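You operate a simulated robot arm through the tools that you are given. There is no shell and no other tool.

The job below is to be done with a simulated robot arm. You get a single attempt, and the scene is never put back.

Task
Check in both returned films: lock and shelve the complete one, the other goes to QUERY unlocked.
Fine: they stand in the returns rack; use the book reader.

Only the result counts: the job must be done as asked and must still hold three seconds after the hand-in. Knocking over, shifting, dropping, spilling or breaking anything else fails it.

Robot
A 7-joint arm with a two-finger parallel gripper, fixed in place. Base frame: the origin is at the foot of the arm, x ahead of it, y to its left, z up. Units: mm, rad, N and s.
Its first joint turns from -2.897 to 2.897 rad. Payload 4.4 kg.
The TCP is the grasp point between the finger pads, 23 mm short of the fingertips. In the tool frame z runs along the fingers and y along their closing line. Largest opening 94 mm; finger width 38, thickness 10; the body of the gripper, 54 by 96 mm, starts 39 mm behind the TCP.
Orientation is that of the tool frame in the base frame, as a unit quaternion [w, x, y, z]. With the fingers straight down and closing along the base's y, the tool's x points along the base's -x, its y along +y and its z along -z.

Tools
- The arm moves only by the tool jog_arm. Its arguments are lists of equal length, an entry for each row: "delta_pos": the shift along the base's x, y, z in units of 200 mm (1.0 is 200 mm), a list of three; "angular": the turn, a rotation vector about the base's x, y, z in units of 90 degrees (1.0 is 90 degrees), a list of three; "jaw": the finger opening in m, from 0 to 0.094. In form: {"delta_pos": [[tx, ty, tz], ...], "angular": [[ax, ay, az], ...], "jaw": [jaw, ...]}. A call has 1 to 20 rows; each row is the pose to reach, as a shift and turn from the pose commanded when the call began. A call with a number of a shift or a turn outside -1 to 1 is refused whole. Each row takes 0.2 s and may step no farther than 50 mm and 0.15 rad from the row before; otherwise, or with a gripper value out of range, the whole call is refused. Where a pose cannot be reached the arm comes as near as it can. A force on the tool above 40 N (or 10 N above the force at the start of the call, whichever is more), or a blocked arm, ends the call early, and 0.2 s more pass. The fingers move at their own pace (about 72 mm/s each) and stop on an object; they squeeze with about 39 N. The grip force told is the motor's: it shows also when the fingers shut on nothing. Time passes only in rows, and 0.2 s behind the last, so rows that repeat a pose let the fingers close. The reply holds the time, the measured pose of the TCP, the force on the tool along the base axes, the opening and the grip force, in the units named above and with some noise, with the torque about the TCP (base axes, N m) and any sound that the robot's microphone picked up.
- Cameras (640 x 400 px; columns grow to the right, rows downward): "scene" is fixed at [398.6, -649.8, 1602]; the picture's right is [0.84, -0.54, 0.00], its down [-0.30, -0.46, -0.84] and it looks along [0.45, 0.70, -0.55] (base axes); focal length 328 px, centre (320, 200). "wrist" rides on the gripper at [86, 16, -75] in the tool frame; the picture's right is [-0.18, 0.98, 0.00], its down [-0.58, -0.11, -0.81] and it looks along [-0.79, -0.15, 0.59] (tool axes); focal length 243 px, centre (320, 200). There is no depth. A picture from a camera that has moved, and an enlarged one, comes with that camera's place and axes in the base frame and with its lens.
- capture(camera): a new picture of that camera. It takes no simulated time.
- inspect(camera, box): a new picture of the part [left, top, right, bottom] of that camera's present view, enlarged. It takes no simulated time.
- close_job(): hands the job in; it is judged then, once.

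Nothing tells you positions but the pictures and the camera data. Unless the task says otherwise, let go and move clear before handing in.

The tools are called after ">>>" as a command line: name --argument value ..., lists and objects as JSON in quotes. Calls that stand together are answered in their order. jog_arm: Moves the arm, as the interface text tells. Its arguments: {"type":"object","properties":{"delta_pos":{"type":"array","items":{"type":"array","items":{"type":"number"}}},"angular":{"type":"array","items":{"type":"array","items":{"type":"number"}}},"jaw":{"type":"array","items":{"type":"number"}}},"required":["delta_pos","angular","jaw"]} The other tools are called the same way: capture (camera) takes a picture; inspect (camera, box) takes an enlarged picture of a part of a camera's view; close_job () hands the job in.

At the start:

```text
clock: 0.0
position: [503.9, 323.7, 1229.8]
orientation: [-0.001, 0.0, 1.0, 0.0]
wrist_force: [0.8, 0.4, 0.3]
torque: [0.05, -0.01, 0.01]
width: 94.0
grasp_force: 0.0
```

scene: 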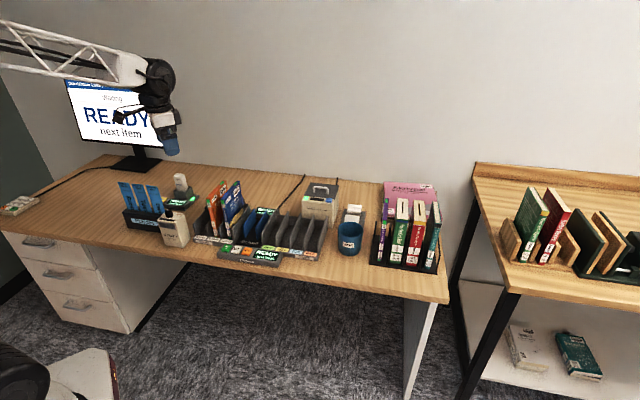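
wrist: 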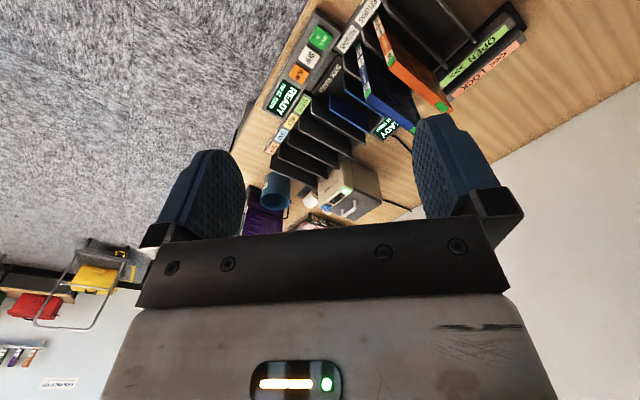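

I see a desk with racks, a monitor showing READY, and film cases in some racks. I'll look closer before moving.

>>> inspect --camera "scene" --box '[110, 160, 210, 260]'

>>> inspect --camera "scene" --box '[185, 170, 285, 270]'

>>> inspect --camera "scene" --box '[250, 170, 350, 270]'

>>> inspect --camera "scene" --box '[50, 60, 190, 180]'

>>> inspect --camera "scene" --box '[340, 170, 460, 280]'

>>> inspect --camera "wrist" --box '[230, 0, 550, 230]'

```text
4.00 times, centred on (160, 210) of scene
camera zoom: at [398.6, -649.8, 1602.0], right [0.84, -0.54, 0.0], down [-0.3, -0.46, -0.84], along [0.45, 0.7, -0.55], focal length 1310 px, centre (960, 160)
```

zoom: 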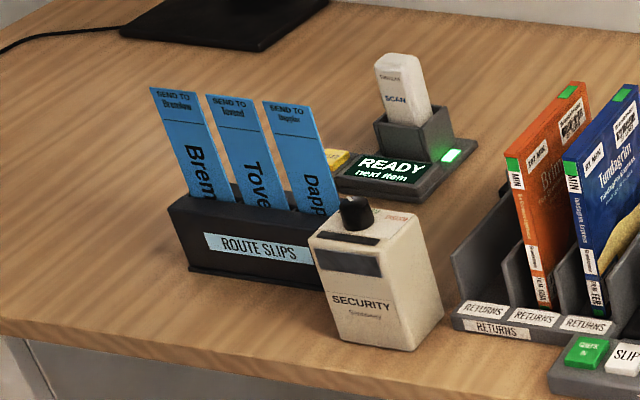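

```text
4.00 times, centred on (235, 220) of scene
camera zoom: at [398.6, -649.8, 1602.0], right [0.84, -0.54, 0.0], down [-0.3, -0.46, -0.84], along [0.45, 0.7, -0.55], focal length 1310 px, centre (660, 120)
```

zoom: 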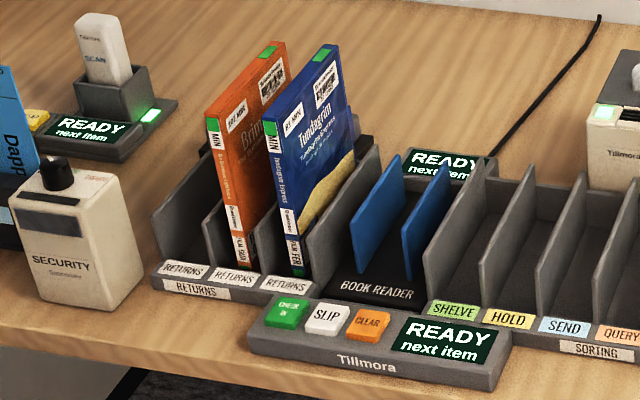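

```text
4.00 times, centred on (300, 220) of scene
camera zoom: at [398.6, -649.8, 1602.0], right [0.84, -0.54, 0.0], down [-0.3, -0.46, -0.84], along [0.45, 0.7, -0.55], focal length 1310 px, centre (400, 120)
```

zoom: 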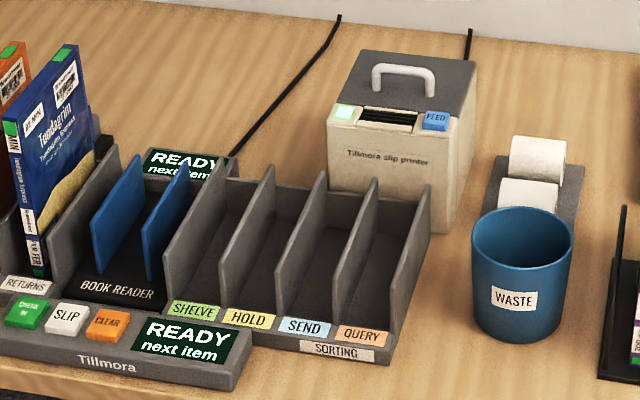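

```text
3.33 times, centred on (120, 120) of scene
camera zoom: at [398.6, -649.8, 1602.0], right [0.84, -0.54, 0.0], down [-0.3, -0.46, -0.84], along [0.45, 0.7, -0.55], focal length 1092 px, centre (987, 467)
```

zoom: 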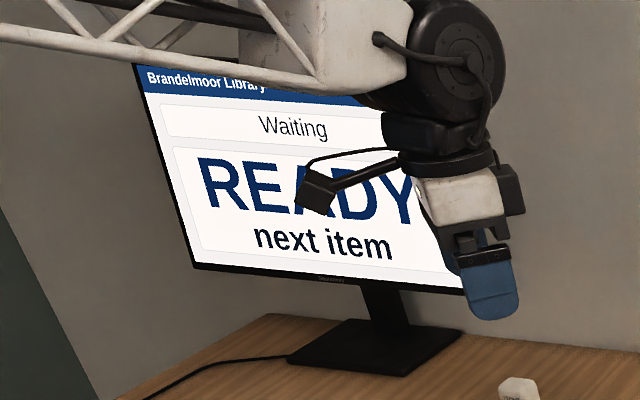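

```text
3.64 times, centred on (400, 225) of scene
camera zoom: at [398.6, -649.8, 1602.0], right [0.84, -0.54, 0.0], down [-0.3, -0.46, -0.84], along [0.45, 0.7, -0.55], focal length 1191 px, centre (29, 109)
```

zoom: 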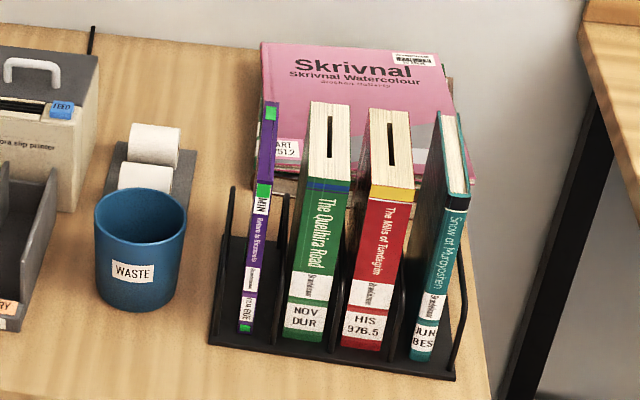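

```text
1.74 times, centred on (390, 115) of wrist
camera zoom: at [417.0, 339.8, 1304.2], right [0.18, 0.98, 0.0], down [0.58, -0.11, 0.81], along [0.79, -0.15, -0.59], focal length 422 px, centre (198, 348)
```

zoom: 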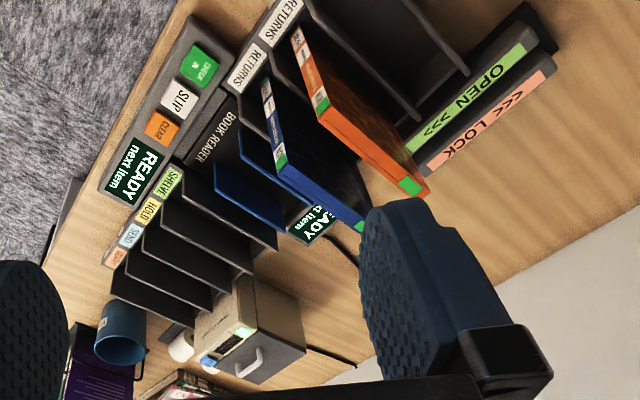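

The console, returns rack, book reader and sorting rack run along the desk in a line, about (0.8,-0.6) in base axes. I'll zoom in tighter to read the texts and find the lock device.

>>> inspect --camera "scene" --box '[200, 175, 250, 210]'

>>> inspect --camera "scene" --box '[190, 215, 250, 255]'

>>> inspect --camera "scene" --box '[210, 235, 290, 275]'

>>> inspect --camera "scene" --box '[150, 165, 210, 205]'

>>> inspect --camera "scene" --box '[155, 200, 200, 250]'

>>> inspect --camera "scene" --box '[500, 180, 640, 280]'

>>> inspect --camera "scene" --box '[0, 180, 60, 230]'

>>> inspect --camera "wrist" --box '[420, 0, 540, 110]'

>>> inspect --camera "wrist" --box '[0, 230, 160, 400]'

```text
11.43 times, centred on (225, 192) of scene
camera zoom: at [398.6, -649.8, 1602.0], right [0.84, -0.54, 0.0], down [-0.3, -0.46, -0.84], along [0.45, 0.7, -0.55], focal length 3743 px, centre (1406, 286)
```

zoom: 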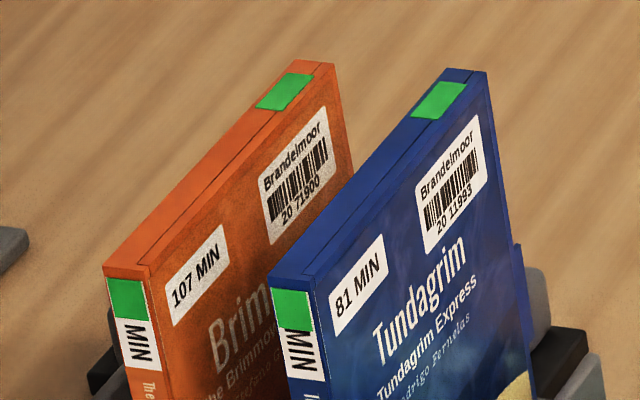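

```text
10.00 times, centred on (220, 235) of scene
camera zoom: at [398.6, -649.8, 1602.0], right [0.84, -0.54, 0.0], down [-0.3, -0.46, -0.84], along [0.45, 0.7, -0.55], focal length 3275 px, centre (1320, -150)
```

zoom: 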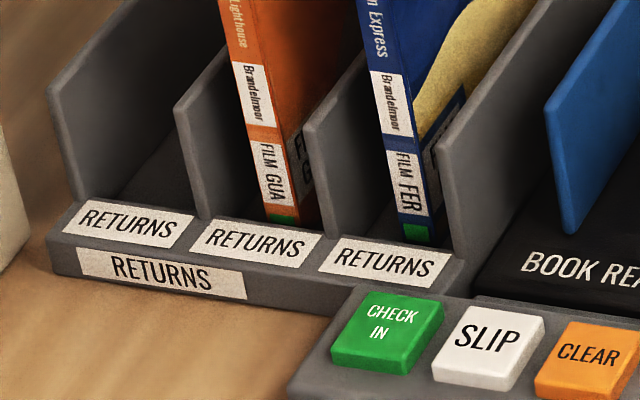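

```text
8.00 times, centred on (250, 255) of scene
camera zoom: at [398.6, -649.8, 1602.0], right [0.84, -0.54, 0.0], down [-0.3, -0.46, -0.84], along [0.45, 0.7, -0.55], focal length 2620 px, centre (880, -240)
```

zoom: 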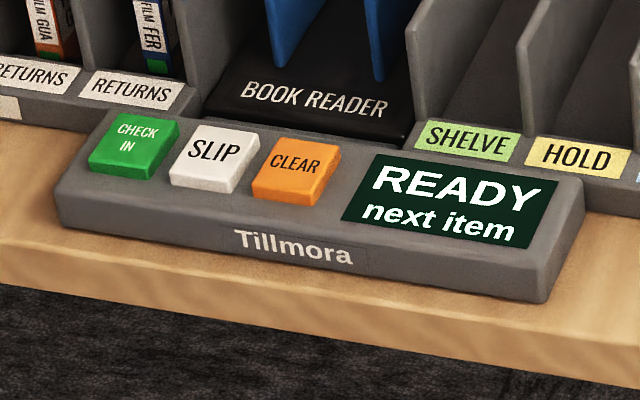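

```text
10.00 times, centred on (180, 185) of scene
camera zoom: at [398.6, -649.8, 1602.0], right [0.84, -0.54, 0.0], down [-0.3, -0.46, -0.84], along [0.45, 0.7, -0.55], focal length 3275 px, centre (1720, 350)
```

zoom: 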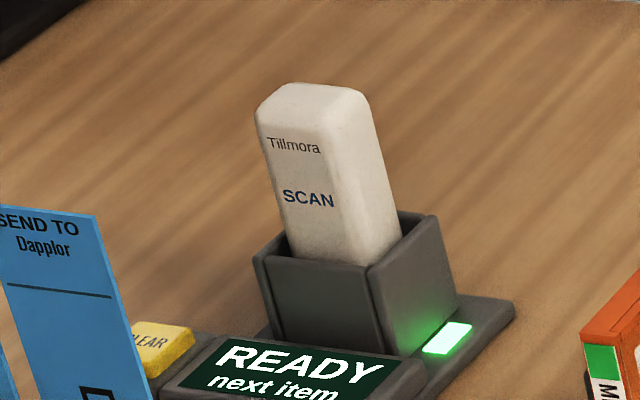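

```text
8.00 times, centred on (178, 225) of scene
camera zoom: at [398.6, -649.8, 1602.0], right [0.84, -0.54, 0.0], down [-0.3, -0.46, -0.84], along [0.45, 0.7, -0.55], focal length 2620 px, centre (1460, 0)
```

zoom: 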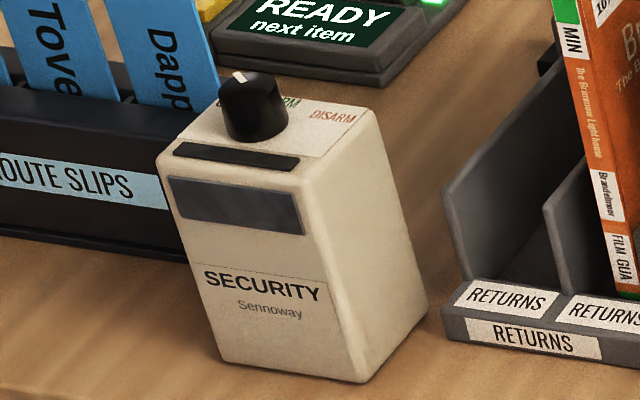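

```text
4.00 times, centred on (570, 230) of scene
camera zoom: at [398.6, -649.8, 1602.0], right [0.84, -0.54, 0.0], down [-0.3, -0.46, -0.84], along [0.45, 0.7, -0.55], focal length 1310 px, centre (-680, 80)
```

zoom: 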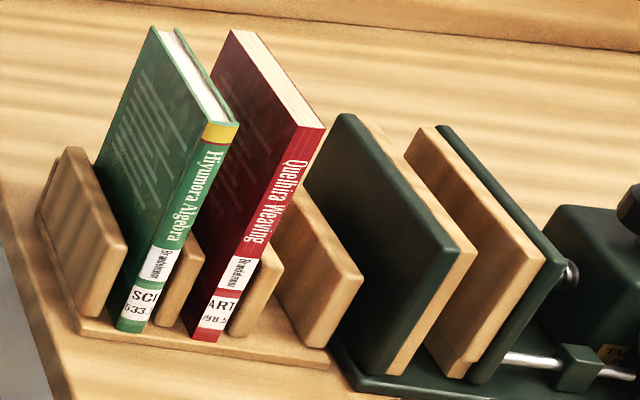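

```text
8.00 times, centred on (30, 205) of scene
camera zoom: at [398.6, -649.8, 1602.0], right [0.84, -0.54, 0.0], down [-0.3, -0.46, -0.84], along [0.45, 0.7, -0.55], focal length 2620 px, centre (2640, 160)
```

zoom: 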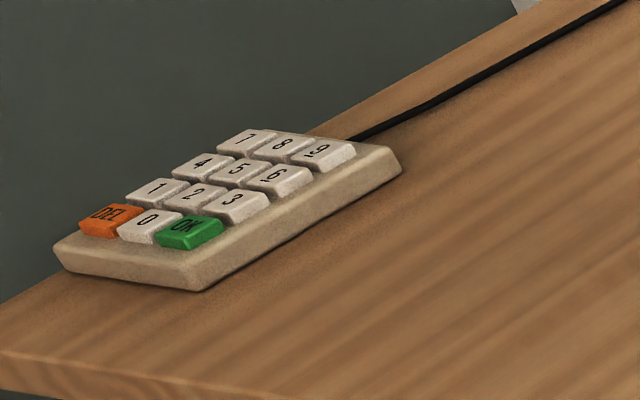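

```text
3.64 times, centred on (480, 55) of wrist
camera zoom: at [417.0, 339.8, 1304.2], right [0.18, 0.98, 0.0], down [0.58, -0.11, 0.81], along [0.79, -0.15, -0.59], focal length 882 px, centre (-262, 727)
```

zoom: 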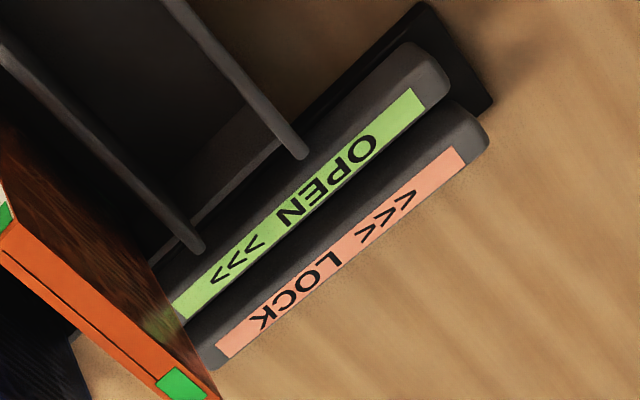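

```text
2.35 times, centred on (80, 315) of wrist
camera zoom: at [417.0, 339.8, 1304.2], right [0.18, 0.98, 0.0], down [0.58, -0.11, 0.81], along [0.79, -0.15, -0.59], focal length 571 px, centre (885, -71)
```

zoom: 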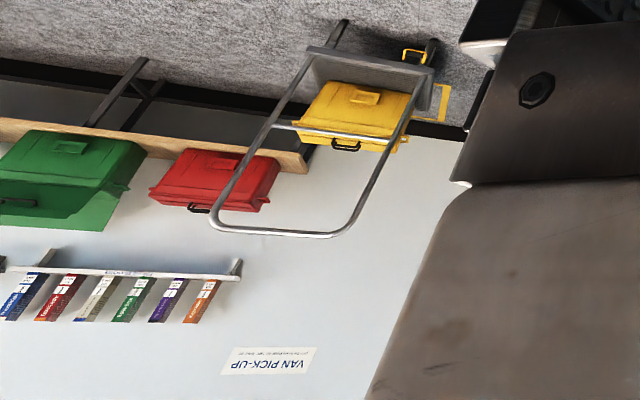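

Both film cases (orange "Brim…" and blue "Tundagrim") stand in returns slots 2 and 3, both showing green (unlocked). Behind the returns rack there is an OPEN>>> / <<<LOCK channel. I'll turn the tool to match the desk and back off for a better wrist view.

>>> jog_arm --delta_pos '[[-0.09, -0.11, 0], [-0.18, -0.22, 0], [-0.27, -0.33, 0], [-0.36, -0.44, 0], [-0.45, -0.55, 0], [-0.54, -0.66, 0], [-0.63, -0.77, 0], [-0.72, -0.88, 0]]' --angular '[[0, 0, 0.074], [0, 0, 0.148], [0, 0, 0.222], [0, 0, 0.296], [0, 0, 0.37], [0, 0, 0.444], [0, 0, 0.518], [0, 0, 0.59]]' --jaw '[0.094, 0.094, 0.094, 0.094, 0.094, 0.094, 0.094, 0.094]'

>>> capture --camera "wrist"

>>> capture --camera "scene"

```text
clock: 1.8
position: [360.9, 146.0, 1229.8]
orientation: [0.001, -0.448, 0.894, -0.001]
wrist_force: [0.0, 0.3, 0.2]
torque: [-0.01, -0.01, -0.01]
width: 94.0
grasp_force: 0.0
```

```text
taken
camera wrist: at [294.3, 87.1, 1303.8], right [-0.68, 0.74, 0.0], down [0.44, 0.4, 0.81], along [0.59, 0.55, -0.59], focal length 243 px, centre (320, 200)
```

wrist: 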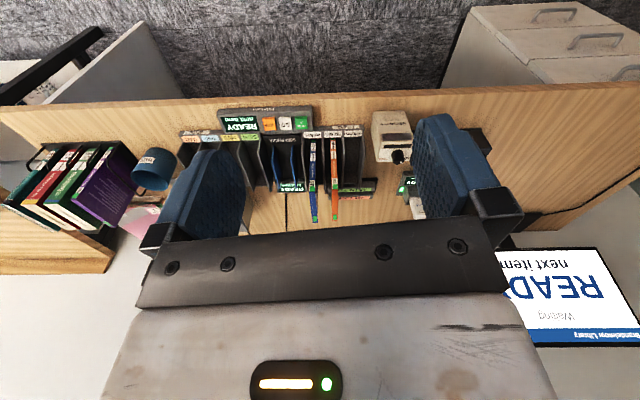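

```text
taken
```

scene: 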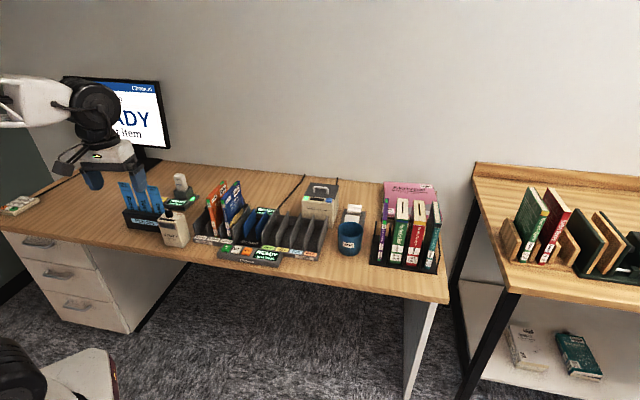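

The view now covers the whole desk (upside down). I'll zoom into the parts to measure the layout.

>>> inspect --camera "wrist" --box '[170, 90, 370, 230]'

>>> inspect --camera "wrist" --box '[290, 110, 430, 230]'

>>> inspect --camera "scene" --box '[180, 170, 350, 280]'

>>> inspect --camera "scene" --box '[50, 60, 190, 150]'

```text
2.86 times, centred on (270, 160) of wrist
camera zoom: at [294.3, 87.1, 1303.8], right [-0.68, 0.74, 0.0], down [0.44, 0.4, 0.81], along [0.59, 0.55, -0.59], focal length 693 px, centre (463, 314)
```

zoom: 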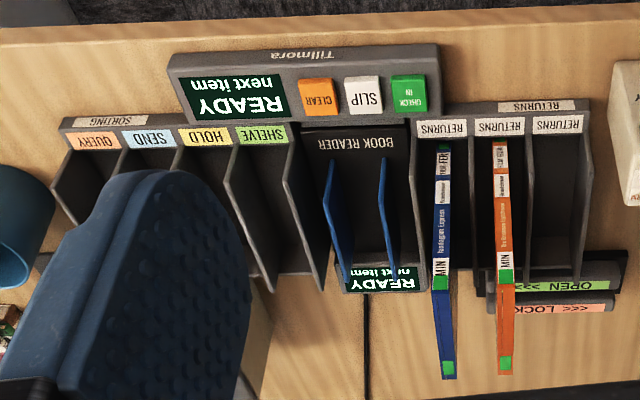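

```text
3.33 times, centred on (360, 170) of wrist
camera zoom: at [294.3, 87.1, 1303.8], right [-0.68, 0.74, 0.0], down [0.44, 0.4, 0.81], along [0.59, 0.55, -0.59], focal length 809 px, centre (187, 300)
```

zoom: 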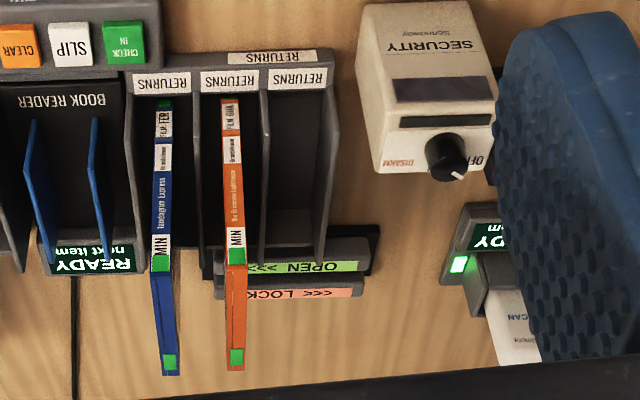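

```text
3.64 times, centred on (265, 225) of scene
camera zoom: at [398.6, -649.8, 1602.0], right [0.84, -0.54, 0.0], down [-0.3, -0.46, -0.84], along [0.45, 0.7, -0.55], focal length 1191 px, centre (520, 109)
```

zoom: 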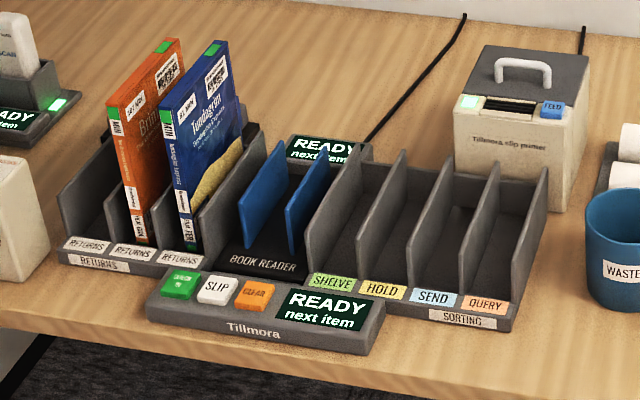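

```text
4.44 times, centred on (120, 105) of scene
camera zoom: at [398.6, -649.8, 1602.0], right [0.84, -0.54, 0.0], down [-0.3, -0.46, -0.84], along [0.45, 0.7, -0.55], focal length 1456 px, centre (1209, 622)
```

zoom: 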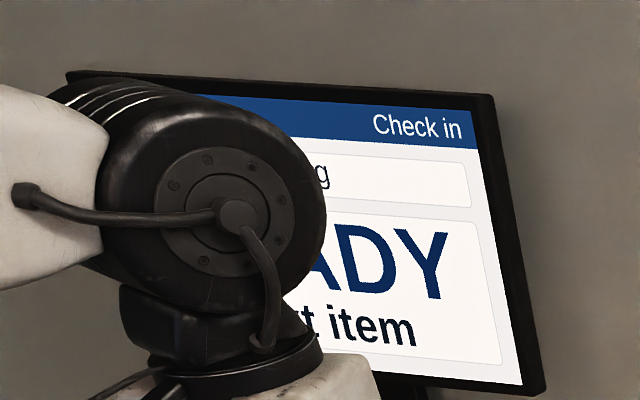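

Triangulating, the desk is turned 45° in the base frame: the films' tops are about z=950, the orange one at desk u≈130 and the blue one at u≈184, with about 54.5 mm slot pitch. I'll align the tool to 45° and move in closer to see the lock channel and reader.

>>> jog_arm --delta_pos '[[0.107, 0.136, -0.093], [0.214, 0.271, -0.186], [0.321, 0.407, -0.279], [0.429, 0.543, -0.371], [0.536, 0.679, -0.464], [0.643, 0.814, -0.557], [0.75, 0.95, -0.65]]' --angular '[[0, 0, -0.013], [0, 0, -0.026], [0, 0, -0.039], [0, 0, -0.052], [0, 0, -0.065], [0, 0, -0.078], [0, 0, -0.0905]]' --jaw '[0.094, 0.094, 0.094, 0.094, 0.094, 0.094, 0.094]'

>>> capture --camera "wrist"

```text
clock: 3.4
position: [509.2, 338.4, 1101.5]
orientation: [0.001, -0.381, 0.924, 0.0]
wrist_force: [0.9, -0.1, 0.6]
torque: [-0.01, 0.03, 0.01]
width: 94.1
grasp_force: 0.2
```

```text
taken
camera wrist: at [435.0, 289.1, 1174.8], right [-0.56, 0.83, 0.0], down [0.49, 0.33, 0.81], along [0.67, 0.45, -0.59], focal length 243 px, centre (320, 200)
```

wrist: 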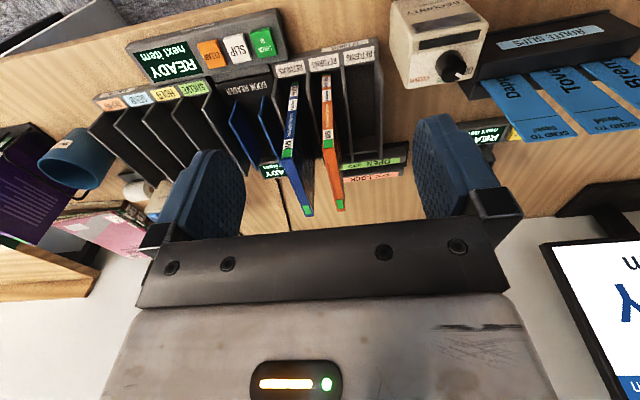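

I'm closer now; zooming on the lock channel, the security box and the reader.

>>> inspect --camera "wrist" --box '[320, 130, 430, 200]'

>>> inspect --camera "wrist" --box '[190, 70, 320, 210]'

>>> inspect --camera "wrist" --box '[270, 50, 390, 220]'

>>> inspect --camera "wrist" --box '[380, 0, 520, 90]'

>>> inspect --camera "wrist" --box '[80, 30, 300, 160]'

```text
5.71 times, centred on (375, 165) of wrist
camera zoom: at [435.0, 289.1, 1174.8], right [-0.56, 0.83, 0.0], down [0.49, 0.33, 0.81], along [0.67, 0.45, -0.59], focal length 1386 px, centre (6, 400)
```

zoom: 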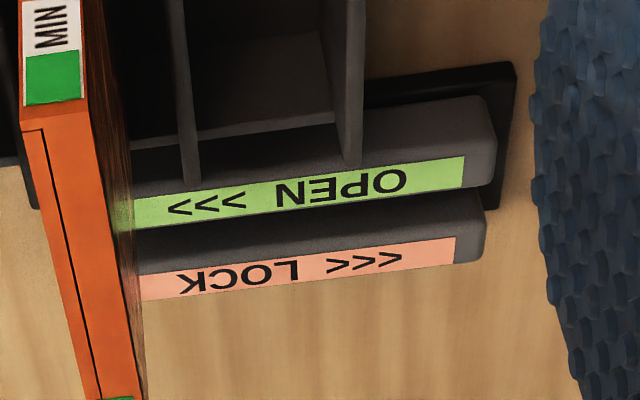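

```text
2.86 times, centred on (255, 140) of wrist
camera zoom: at [435.0, 289.1, 1174.8], right [-0.56, 0.83, 0.0], down [0.49, 0.33, 0.81], along [0.67, 0.45, -0.59], focal length 693 px, centre (506, 371)
```

zoom: 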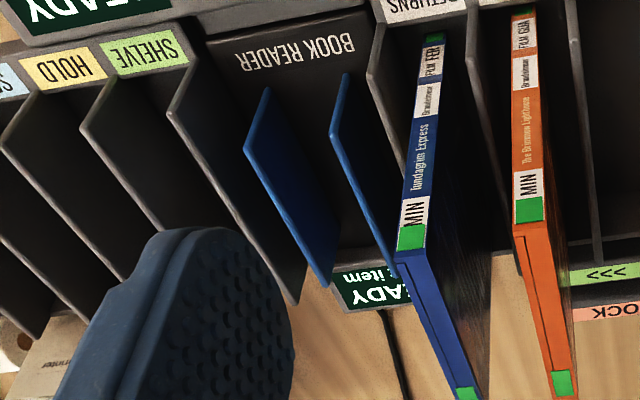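

```text
2.35 times, centred on (330, 135) of wrist
camera zoom: at [435.0, 289.1, 1174.8], right [-0.56, 0.83, 0.0], down [0.49, 0.33, 0.81], along [0.67, 0.45, -0.59], focal length 571 px, centre (296, 353)
```

zoom: 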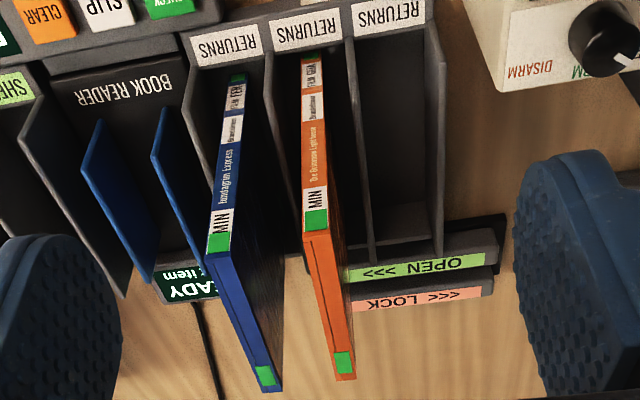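

```text
4.44 times, centred on (450, 45) of wrist
camera zoom: at [435.0, 289.1, 1174.8], right [-0.56, 0.83, 0.0], down [0.49, 0.33, 0.81], along [0.67, 0.45, -0.59], focal length 1078 px, centre (-258, 889)
```

zoom: 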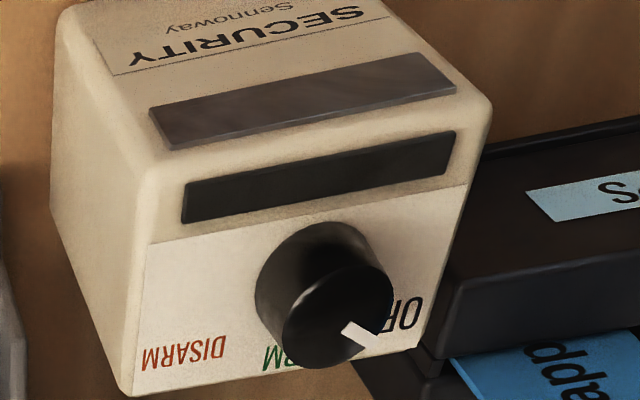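

```text
2.91 times, centred on (190, 95) of wrist
camera zoom: at [435.0, 289.1, 1174.8], right [-0.56, 0.83, 0.0], down [0.49, 0.33, 0.81], along [0.67, 0.45, -0.59], focal length 706 px, centre (698, 506)
```

zoom: 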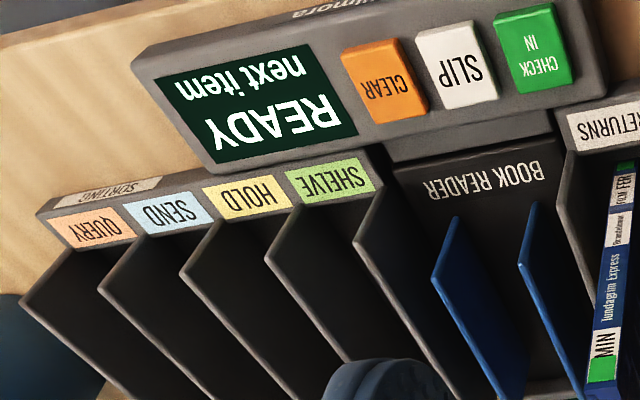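

The lock channel is two parallel rails running along the desk just behind the returns rack. I'll move over it for a near-vertical view.

>>> jog_arm --delta_pos '[[0.118, 0.153, 0], [0.236, 0.306, 0], [0.354, 0.46, 0], [0.471, 0.613, 0], [0.589, 0.766, 0], [0.707, 0.919, 0]]' --angular '[[0, 0, 0], [0, 0, 0], [0, 0, 0], [0, 0, 0], [0, 0, 0], [0, 0, 0]]' --jaw '[0.094, 0.094, 0.094, 0.094, 0.094, 0.094]'

>>> capture --camera "wrist"

>>> inspect --camera "wrist" --box '[240, 0, 440, 120]'

>>> inspect --camera "scene" --box '[50, 60, 190, 150]'

```text
clock: 4.8
position: [651.4, 520.4, 1098.0]
orientation: [-0.001, -0.382, 0.924, -0.001]
wrist_force: [0.0, 0.1, 0.6]
torque: [-0.01, -0.01, 0.02]
width: 94.1
grasp_force: 0.1
```

```text
taken
camera wrist: at [577.8, 470.7, 1172.8], right [-0.56, 0.83, 0.0], down [0.49, 0.33, 0.81], along [0.67, 0.45, -0.59], focal length 243 px, centre (320, 200)
```

wrist: 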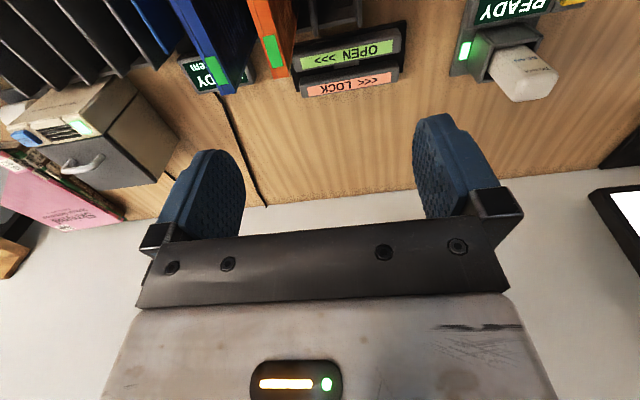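

```text
3.20 times, centred on (340, 60) of wrist
camera zoom: at [577.8, 470.7, 1172.8], right [-0.56, 0.83, 0.0], down [0.49, 0.33, 0.81], along [0.67, 0.45, -0.59], focal length 776 px, centre (256, 648)
```

zoom: 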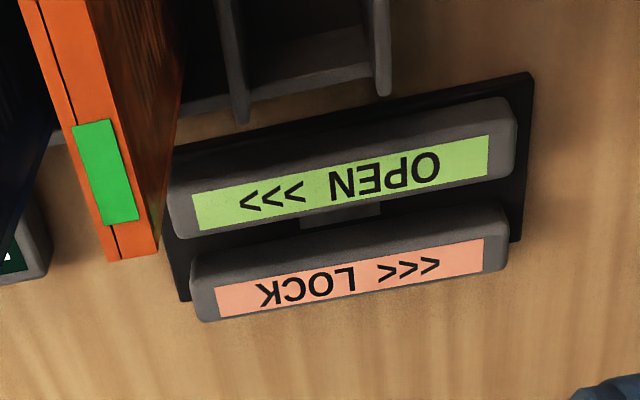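

```text
4.44 times, centred on (120, 105) of scene
camera zoom: at [398.6, -649.8, 1602.0], right [0.84, -0.54, 0.0], down [-0.3, -0.46, -0.84], along [0.45, 0.7, -0.55], focal length 1456 px, centre (1209, 622)
```

zoom: 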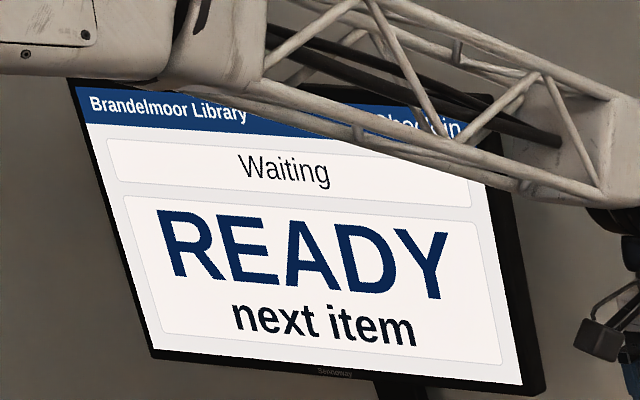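

This is a clear view: rails at z≈802 with the gap centred near v≈925, and a magnet block in the middle of the gap. I'll zoom for the edges.

>>> inspect --camera "wrist" --box '[285, 20, 355, 105]'

>>> inspect --camera "wrist" --box '[345, 10, 415, 95]'

>>> inspect --camera "wrist" --box '[0, 50, 150, 160]'

>>> inspect --camera "wrist" --box '[430, 0, 600, 110]'

```text
4.71 times, centred on (320, 62) of wrist
camera zoom: at [577.8, 470.7, 1172.8], right [-0.56, 0.83, 0.0], down [0.49, 0.33, 0.81], along [0.67, 0.45, -0.59], focal length 1142 px, centre (320, 847)
```

zoom: 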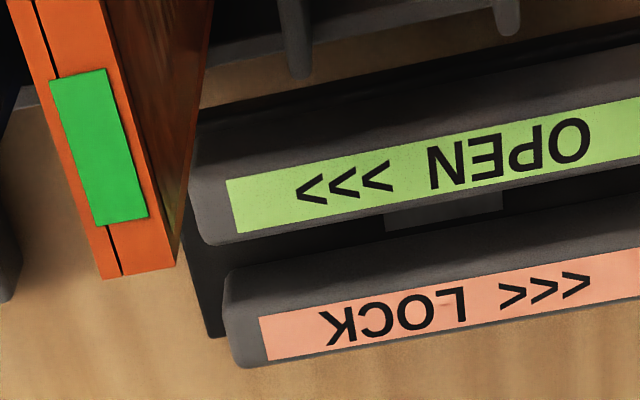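

```text
4.71 times, centred on (380, 52) of wrist
camera zoom: at [577.8, 470.7, 1172.8], right [-0.56, 0.83, 0.0], down [0.49, 0.33, 0.81], along [0.67, 0.45, -0.59], focal length 1142 px, centre (38, 894)
```

zoom: 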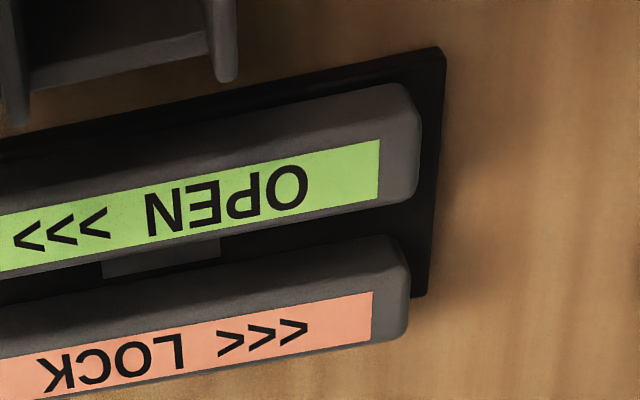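

```text
3.64 times, centred on (75, 105) of wrist
camera zoom: at [577.8, 470.7, 1172.8], right [-0.56, 0.83, 0.0], down [0.49, 0.33, 0.81], along [0.67, 0.45, -0.59], focal length 882 px, centre (1211, 546)
```

zoom: 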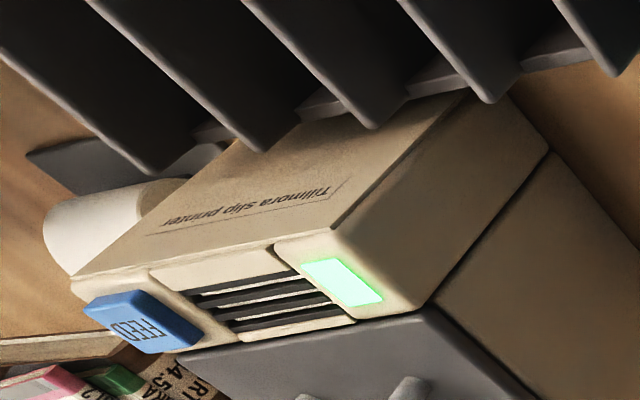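

```text
3.64 times, centred on (515, 55) of wrist
camera zoom: at [577.8, 470.7, 1172.8], right [-0.56, 0.83, 0.0], down [0.49, 0.33, 0.81], along [0.67, 0.45, -0.59], focal length 882 px, centre (-389, 727)
```

zoom: 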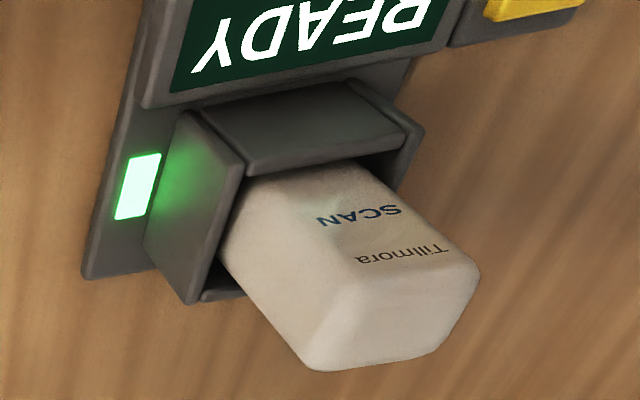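

The channel gap is about 24 mm wide at v≈923, which is comfortable for a 15 mm case. I'll start with the blue film, beside the reader: go above it with the jaws at 50 mm and check centring.

>>> jog_arm --delta_pos '[[0.057, -0.158, -0.067], [0.114, -0.316, -0.133], [0.1705, -0.4745, -0.2]]' --angular '[[0, 0, 0], [0, 0, 0], [0, 0, 0]]' --jaw '[0.08, 0.065, 0.05]'

>>> capture --camera "wrist"

>>> inspect --camera "wrist" --box '[200, 0, 440, 150]'

>>> inspect --camera "scene" --box '[170, 110, 300, 200]'

```text
clock: 5.6
position: [686.9, 426.6, 1058.3]
orientation: [0.001, -0.382, 0.924, 0.0]
wrist_force: [0.4, -0.7, 0.0]
torque: [0.02, 0.03, -0.01]
width: 50.0
grasp_force: 0.1
```

```text
taken
camera wrist: at [612.4, 377.9, 1133.3], right [-0.56, 0.83, 0.0], down [0.49, 0.33, 0.81], along [0.67, 0.46, -0.59], focal length 243 px, centre (320, 200)
```

wrist: 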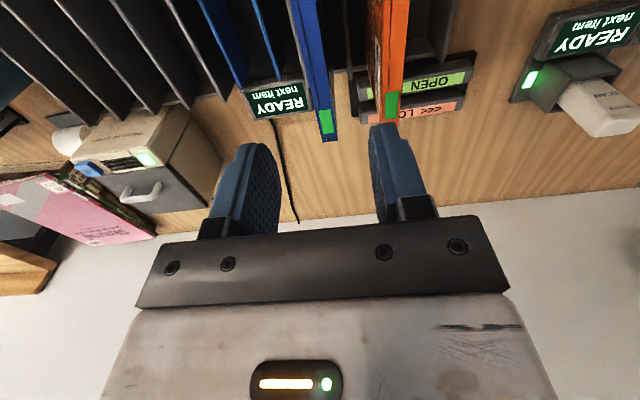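

```text
2.67 times, centred on (320, 75) of wrist
camera zoom: at [612.4, 377.9, 1133.3], right [-0.56, 0.83, 0.0], down [0.49, 0.33, 0.81], along [0.67, 0.46, -0.59], focal length 647 px, centre (320, 533)
```

zoom: 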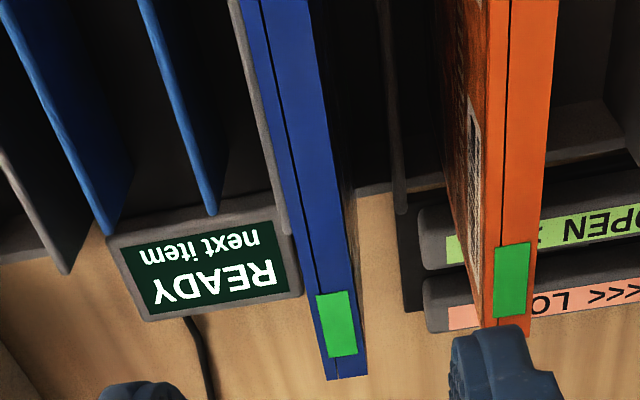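

```text
4.44 times, centred on (235, 155) of scene
camera zoom: at [398.6, -649.8, 1602.0], right [0.84, -0.54, 0.0], down [-0.3, -0.46, -0.84], along [0.45, 0.7, -0.55], focal length 1456 px, centre (698, 400)
```

zoom: 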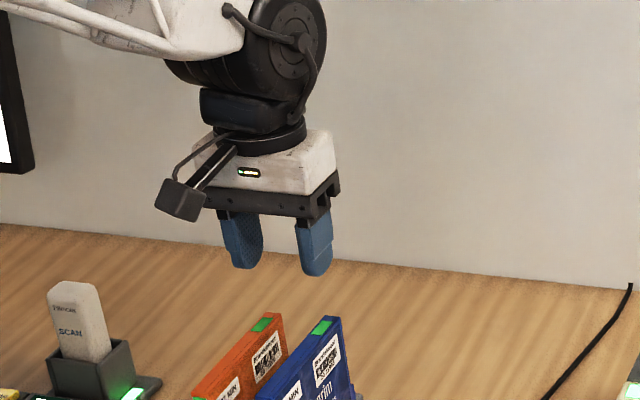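

The blue film's top centre seems 3–4 mm toward +u of the TCP. I'll shift 3 mm, descend to just above it, and check.

>>> jog_arm --delta_pos '[[0.0105, -0.0105, -0.19], [0.0105, -0.0105, -0.375]]' --angular '[[0, 0, 0], [0, 0, 0]]' --jaw '[0.05, 0.05]'

>>> capture --camera "wrist"

>>> inspect --camera "scene" --box '[190, 140, 290, 210]'

```text
clock: 6.2
position: [689.3, 422.2, 985.0]
orientation: [0.002, -0.382, 0.924, 0.0]
wrist_force: [-0.1, 0.2, 0.4]
torque: [0.0, 0.0, 0.02]
width: 50.1
grasp_force: 0.0
```

```text
taken
camera wrist: at [614.4, 374.5, 1059.7], right [-0.56, 0.83, 0.0], down [0.49, 0.33, 0.81], along [0.67, 0.46, -0.59], focal length 243 px, centre (320, 200)
```

wrist: 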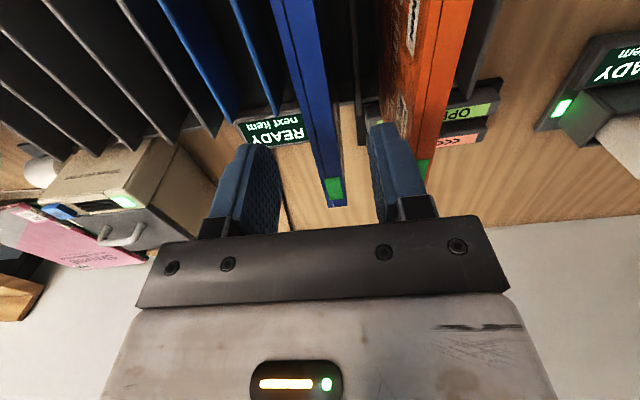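

```text
5.71 times, centred on (240, 175) of scene
camera zoom: at [398.6, -649.8, 1602.0], right [0.84, -0.54, 0.0], down [-0.3, -0.46, -0.84], along [0.45, 0.7, -0.55], focal length 1871 px, centre (777, 343)
```

zoom: 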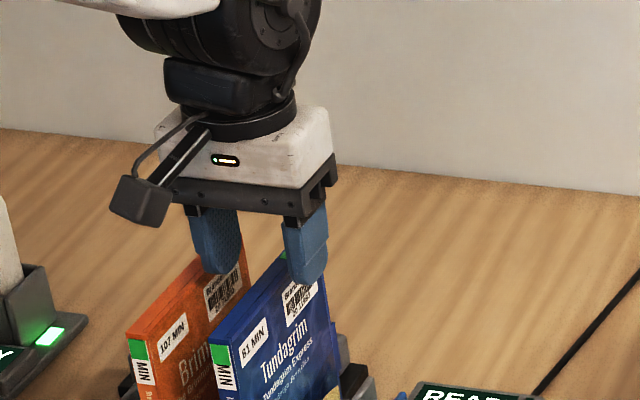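

The fingers straddle the blue film, centred within 1 mm. I'll narrow to 42 mm, lower to the grip height, then close.

>>> jog_arm --delta_pos '[[0, 0, 0], [0, 0, -0.09], [0, 0, -0.18], [0, 0, -0.264], [0, 0, -0.264]]' --angular '[[0, 0, 0], [0, 0, 0], [0, 0, 0], [0, 0, 0], [0, 0, 0]]' --jaw '[0.042, 0.042, 0.042, 0.042, 0.042]'

>>> capture --camera "wrist"

>>> inspect --camera "scene" --box '[190, 140, 290, 210]'

```text
clock: 7.4
position: [688.2, 425.3, 931.1]
orientation: [0.0, -0.382, 0.924, 0.0]
wrist_force: [0.6, 0.4, 0.2]
torque: [0.0, 0.0, 0.0]
width: 41.9
grasp_force: 0.0
```

```text
taken
camera wrist: at [614.3, 375.5, 1005.4], right [-0.56, 0.83, 0.0], down [0.49, 0.33, 0.81], along [0.67, 0.45, -0.59], focal length 243 px, centre (320, 200)
```

wrist: 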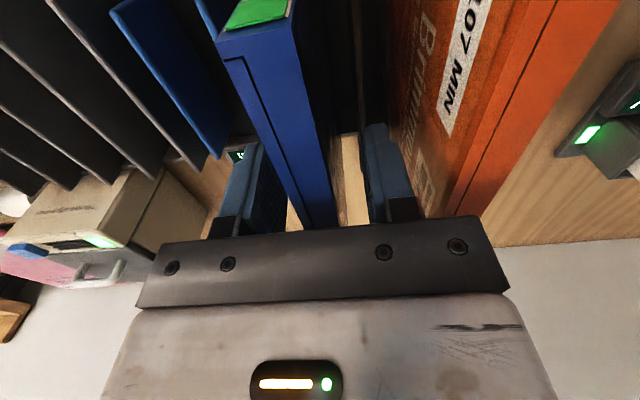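

```text
5.71 times, centred on (240, 175) of scene
camera zoom: at [398.6, -649.8, 1602.0], right [0.84, -0.54, 0.0], down [-0.3, -0.46, -0.84], along [0.45, 0.7, -0.55], focal length 1871 px, centre (777, 343)
```

zoom: 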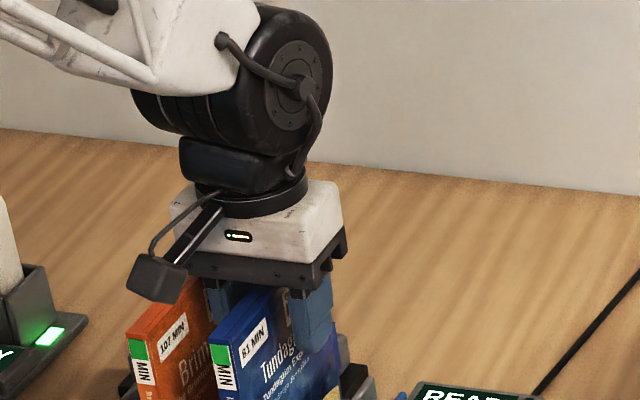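

The film is between the fingers and nothing was touched. Closing now, then a small lift to test.

>>> jog_arm --delta_pos '[[0, 0, 0], [0, 0, 0], [0, 0, 0], [0, 0, 0.02], [0, 0, 0.05]]' --angular '[[0, 0, 0], [0, 0, 0], [0, 0, 0], [0, 0, 0], [0, 0, 0]]' --jaw '[0.02, 0.0, 0.0, 0.0, 0.0]'

>>> capture --camera "wrist"

>>> inspect --camera "scene" --box '[180, 170, 280, 250]'

```text
clock: 8.6
position: [687.9, 424.4, 941.2]
orientation: [-0.001, -0.382, 0.924, 0.0]
wrist_force: [-0.1, 0.5, 0.3]
torque: [-0.03, 0.03, -0.01]
width: 13.3
grasp_force: 39.0
```

```text
taken
camera wrist: at [614.6, 375.1, 1015.4], right [-0.56, 0.83, 0.0], down [0.49, 0.33, 0.81], along [0.67, 0.45, -0.59], focal length 243 px, centre (320, 200)
```

wrist: 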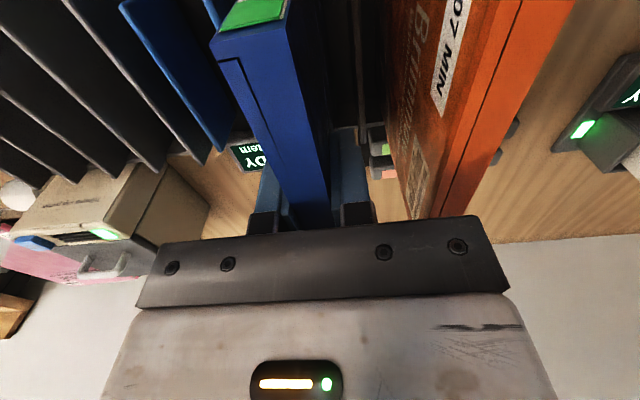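

```text
5.00 times, centred on (230, 210) of scene
camera zoom: at [398.6, -649.8, 1602.0], right [0.84, -0.54, 0.0], down [-0.3, -0.46, -0.84], along [0.45, 0.7, -0.55], focal length 1637 px, centre (770, 150)
```

zoom: 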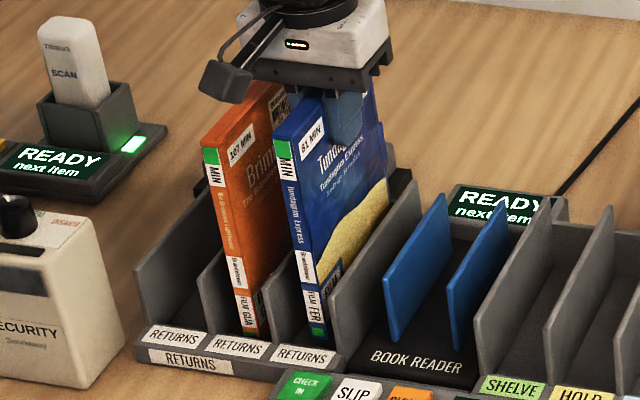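

The blue film is held (13.3 mm thick). I'll lift it clear of the dividers and carry it sideways over the book reader.

>>> jog_arm --delta_pos '[[0, 0, 0.15], [0, 0, 0.35], [0, 0, 0.55], [0.1, -0.1, 0.55], [0.2, -0.2, 0.55], [0.3076, -0.3076, 0.55], [0.3076, -0.3076, 0.55]]' --angular '[[0, 0, 0], [0, 0, 0], [0, 0, 0], [0, 0, 0], [0, 0, 0], [0, 0, 0], [0, 0, 0]]' --jaw '[0, 0, 0, 0, 0, 0, 0]'

>>> capture --camera "wrist"

>>> inspect --camera "scene" --box '[200, 140, 320, 260]'

```text
clock: 10.2
position: [749.8, 362.8, 1052.9]
orientation: [0.001, -0.382, 0.924, 0.0]
wrist_force: [0.0, 0.8, -1.1]
torque: [0.01, 0.03, -0.01]
width: 13.4
grasp_force: 38.9
```

```text
taken
camera wrist: at [676.5, 313.5, 1126.5], right [-0.56, 0.83, 0.0], down [0.49, 0.33, 0.81], along [0.67, 0.45, -0.59], focal length 243 px, centre (320, 200)
```

wrist: 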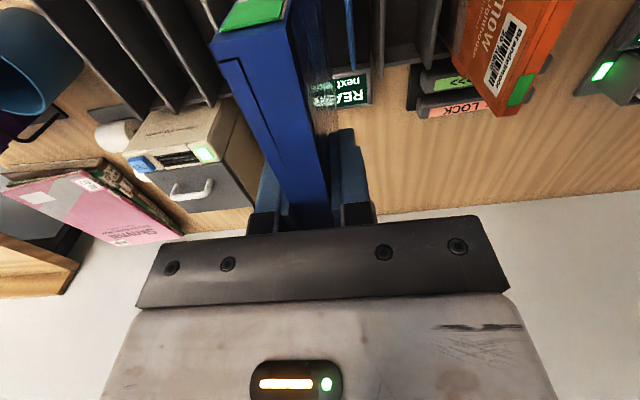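

```text
3.33 times, centred on (260, 200) of scene
camera zoom: at [398.6, -649.8, 1602.0], right [0.84, -0.54, 0.0], down [-0.3, -0.46, -0.84], along [0.45, 0.7, -0.55], focal length 1092 px, centre (520, 200)
```

zoom: 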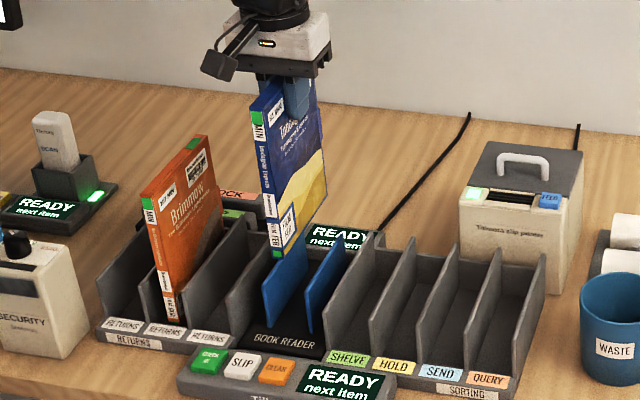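

The film hangs over the reader's fins, within ~1.5 mm of centre. I'll lower it between the fins to near the plate and look at force and displays.

>>> jog_arm --delta_pos '[[-0.005, 0.005, -0.17], [-0.005, 0.005, -0.35], [-0.005, 0.005, -0.5], [-0.005, 0.005, -0.535], [-0.005, 0.005, -0.545]]' --angular '[[0, 0, 0], [0, 0, 0], [0, 0, 0], [0, 0, 0], [0, 0, 0]]' --jaw '[0, 0, 0, 0, 0]'

>>> inspect --camera "scene" --box '[200, 180, 320, 270]'

>>> inspect --camera "scene" --box '[50, 60, 190, 150]'

```text
clock: 11.4
position: [747.3, 363.6, 941.7]
orientation: [0.0, -0.382, 0.924, -0.001]
wrist_force: [0.0, -0.4, -0.3]
torque: [0.03, 0.0, 0.02]
width: 13.4
grasp_force: 38.8
```

```text
4.44 times, centred on (260, 225) of scene
camera zoom: at [398.6, -649.8, 1602.0], right [0.84, -0.54, 0.0], down [-0.3, -0.46, -0.84], along [0.45, 0.7, -0.55], focal length 1456 px, centre (587, 89)
```

zoom: 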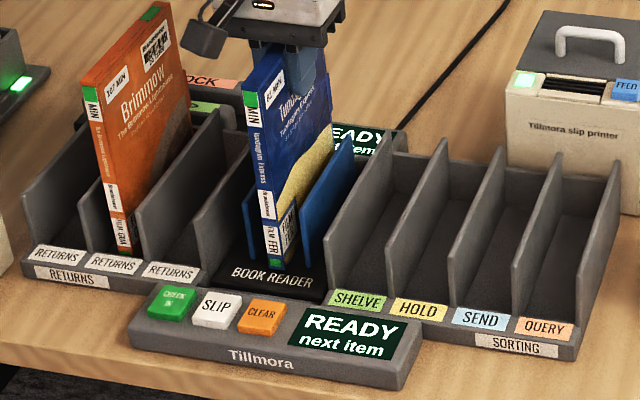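

```text
4.44 times, centred on (120, 105) of scene
camera zoom: at [398.6, -649.8, 1602.0], right [0.84, -0.54, 0.0], down [-0.3, -0.46, -0.84], along [0.45, 0.7, -0.55], focal length 1456 px, centre (1209, 622)
```

zoom: 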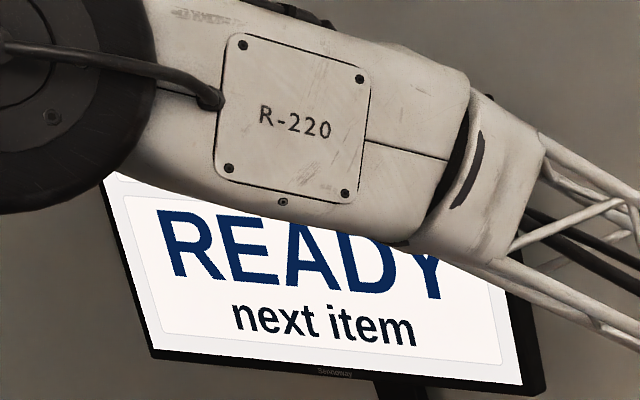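

It's just above the plate with no contact yet. I'll lower it 2 mm more in small steps.

>>> jog_arm --delta_pos '[[0, 0, -0.005], [0, 0, -0.01], [0, 0, -0.01]]' --angular '[[0, 0, 0], [0, 0, 0], [0, 0, 0]]' --jaw '[0, 0, 0]'

>>> inspect --camera "scene" --box '[235, 205, 295, 265]'

```text
clock: 12.2
position: [748.4, 364.0, 941.5]
orientation: [0.001, -0.382, 0.924, -0.001]
wrist_force: [0.5, -0.5, -0.4]
torque: [-0.03, -0.01, -0.01]
width: 13.6
grasp_force: 38.8
```

```text
6.67 times, centred on (265, 235) of scene
camera zoom: at [398.6, -649.8, 1602.0], right [0.84, -0.54, 0.0], down [-0.3, -0.46, -0.84], along [0.45, 0.7, -0.55], focal length 2183 px, centre (687, -33)
```

zoom: 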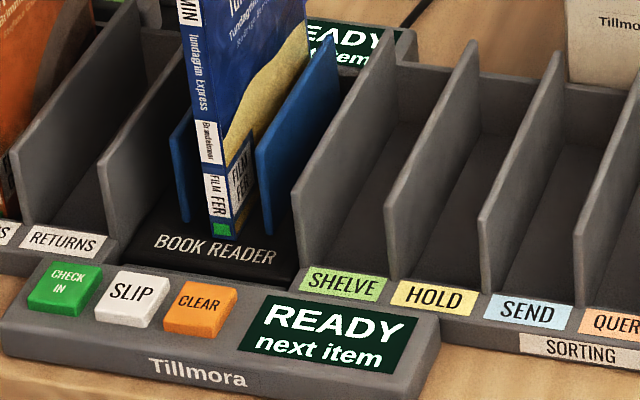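

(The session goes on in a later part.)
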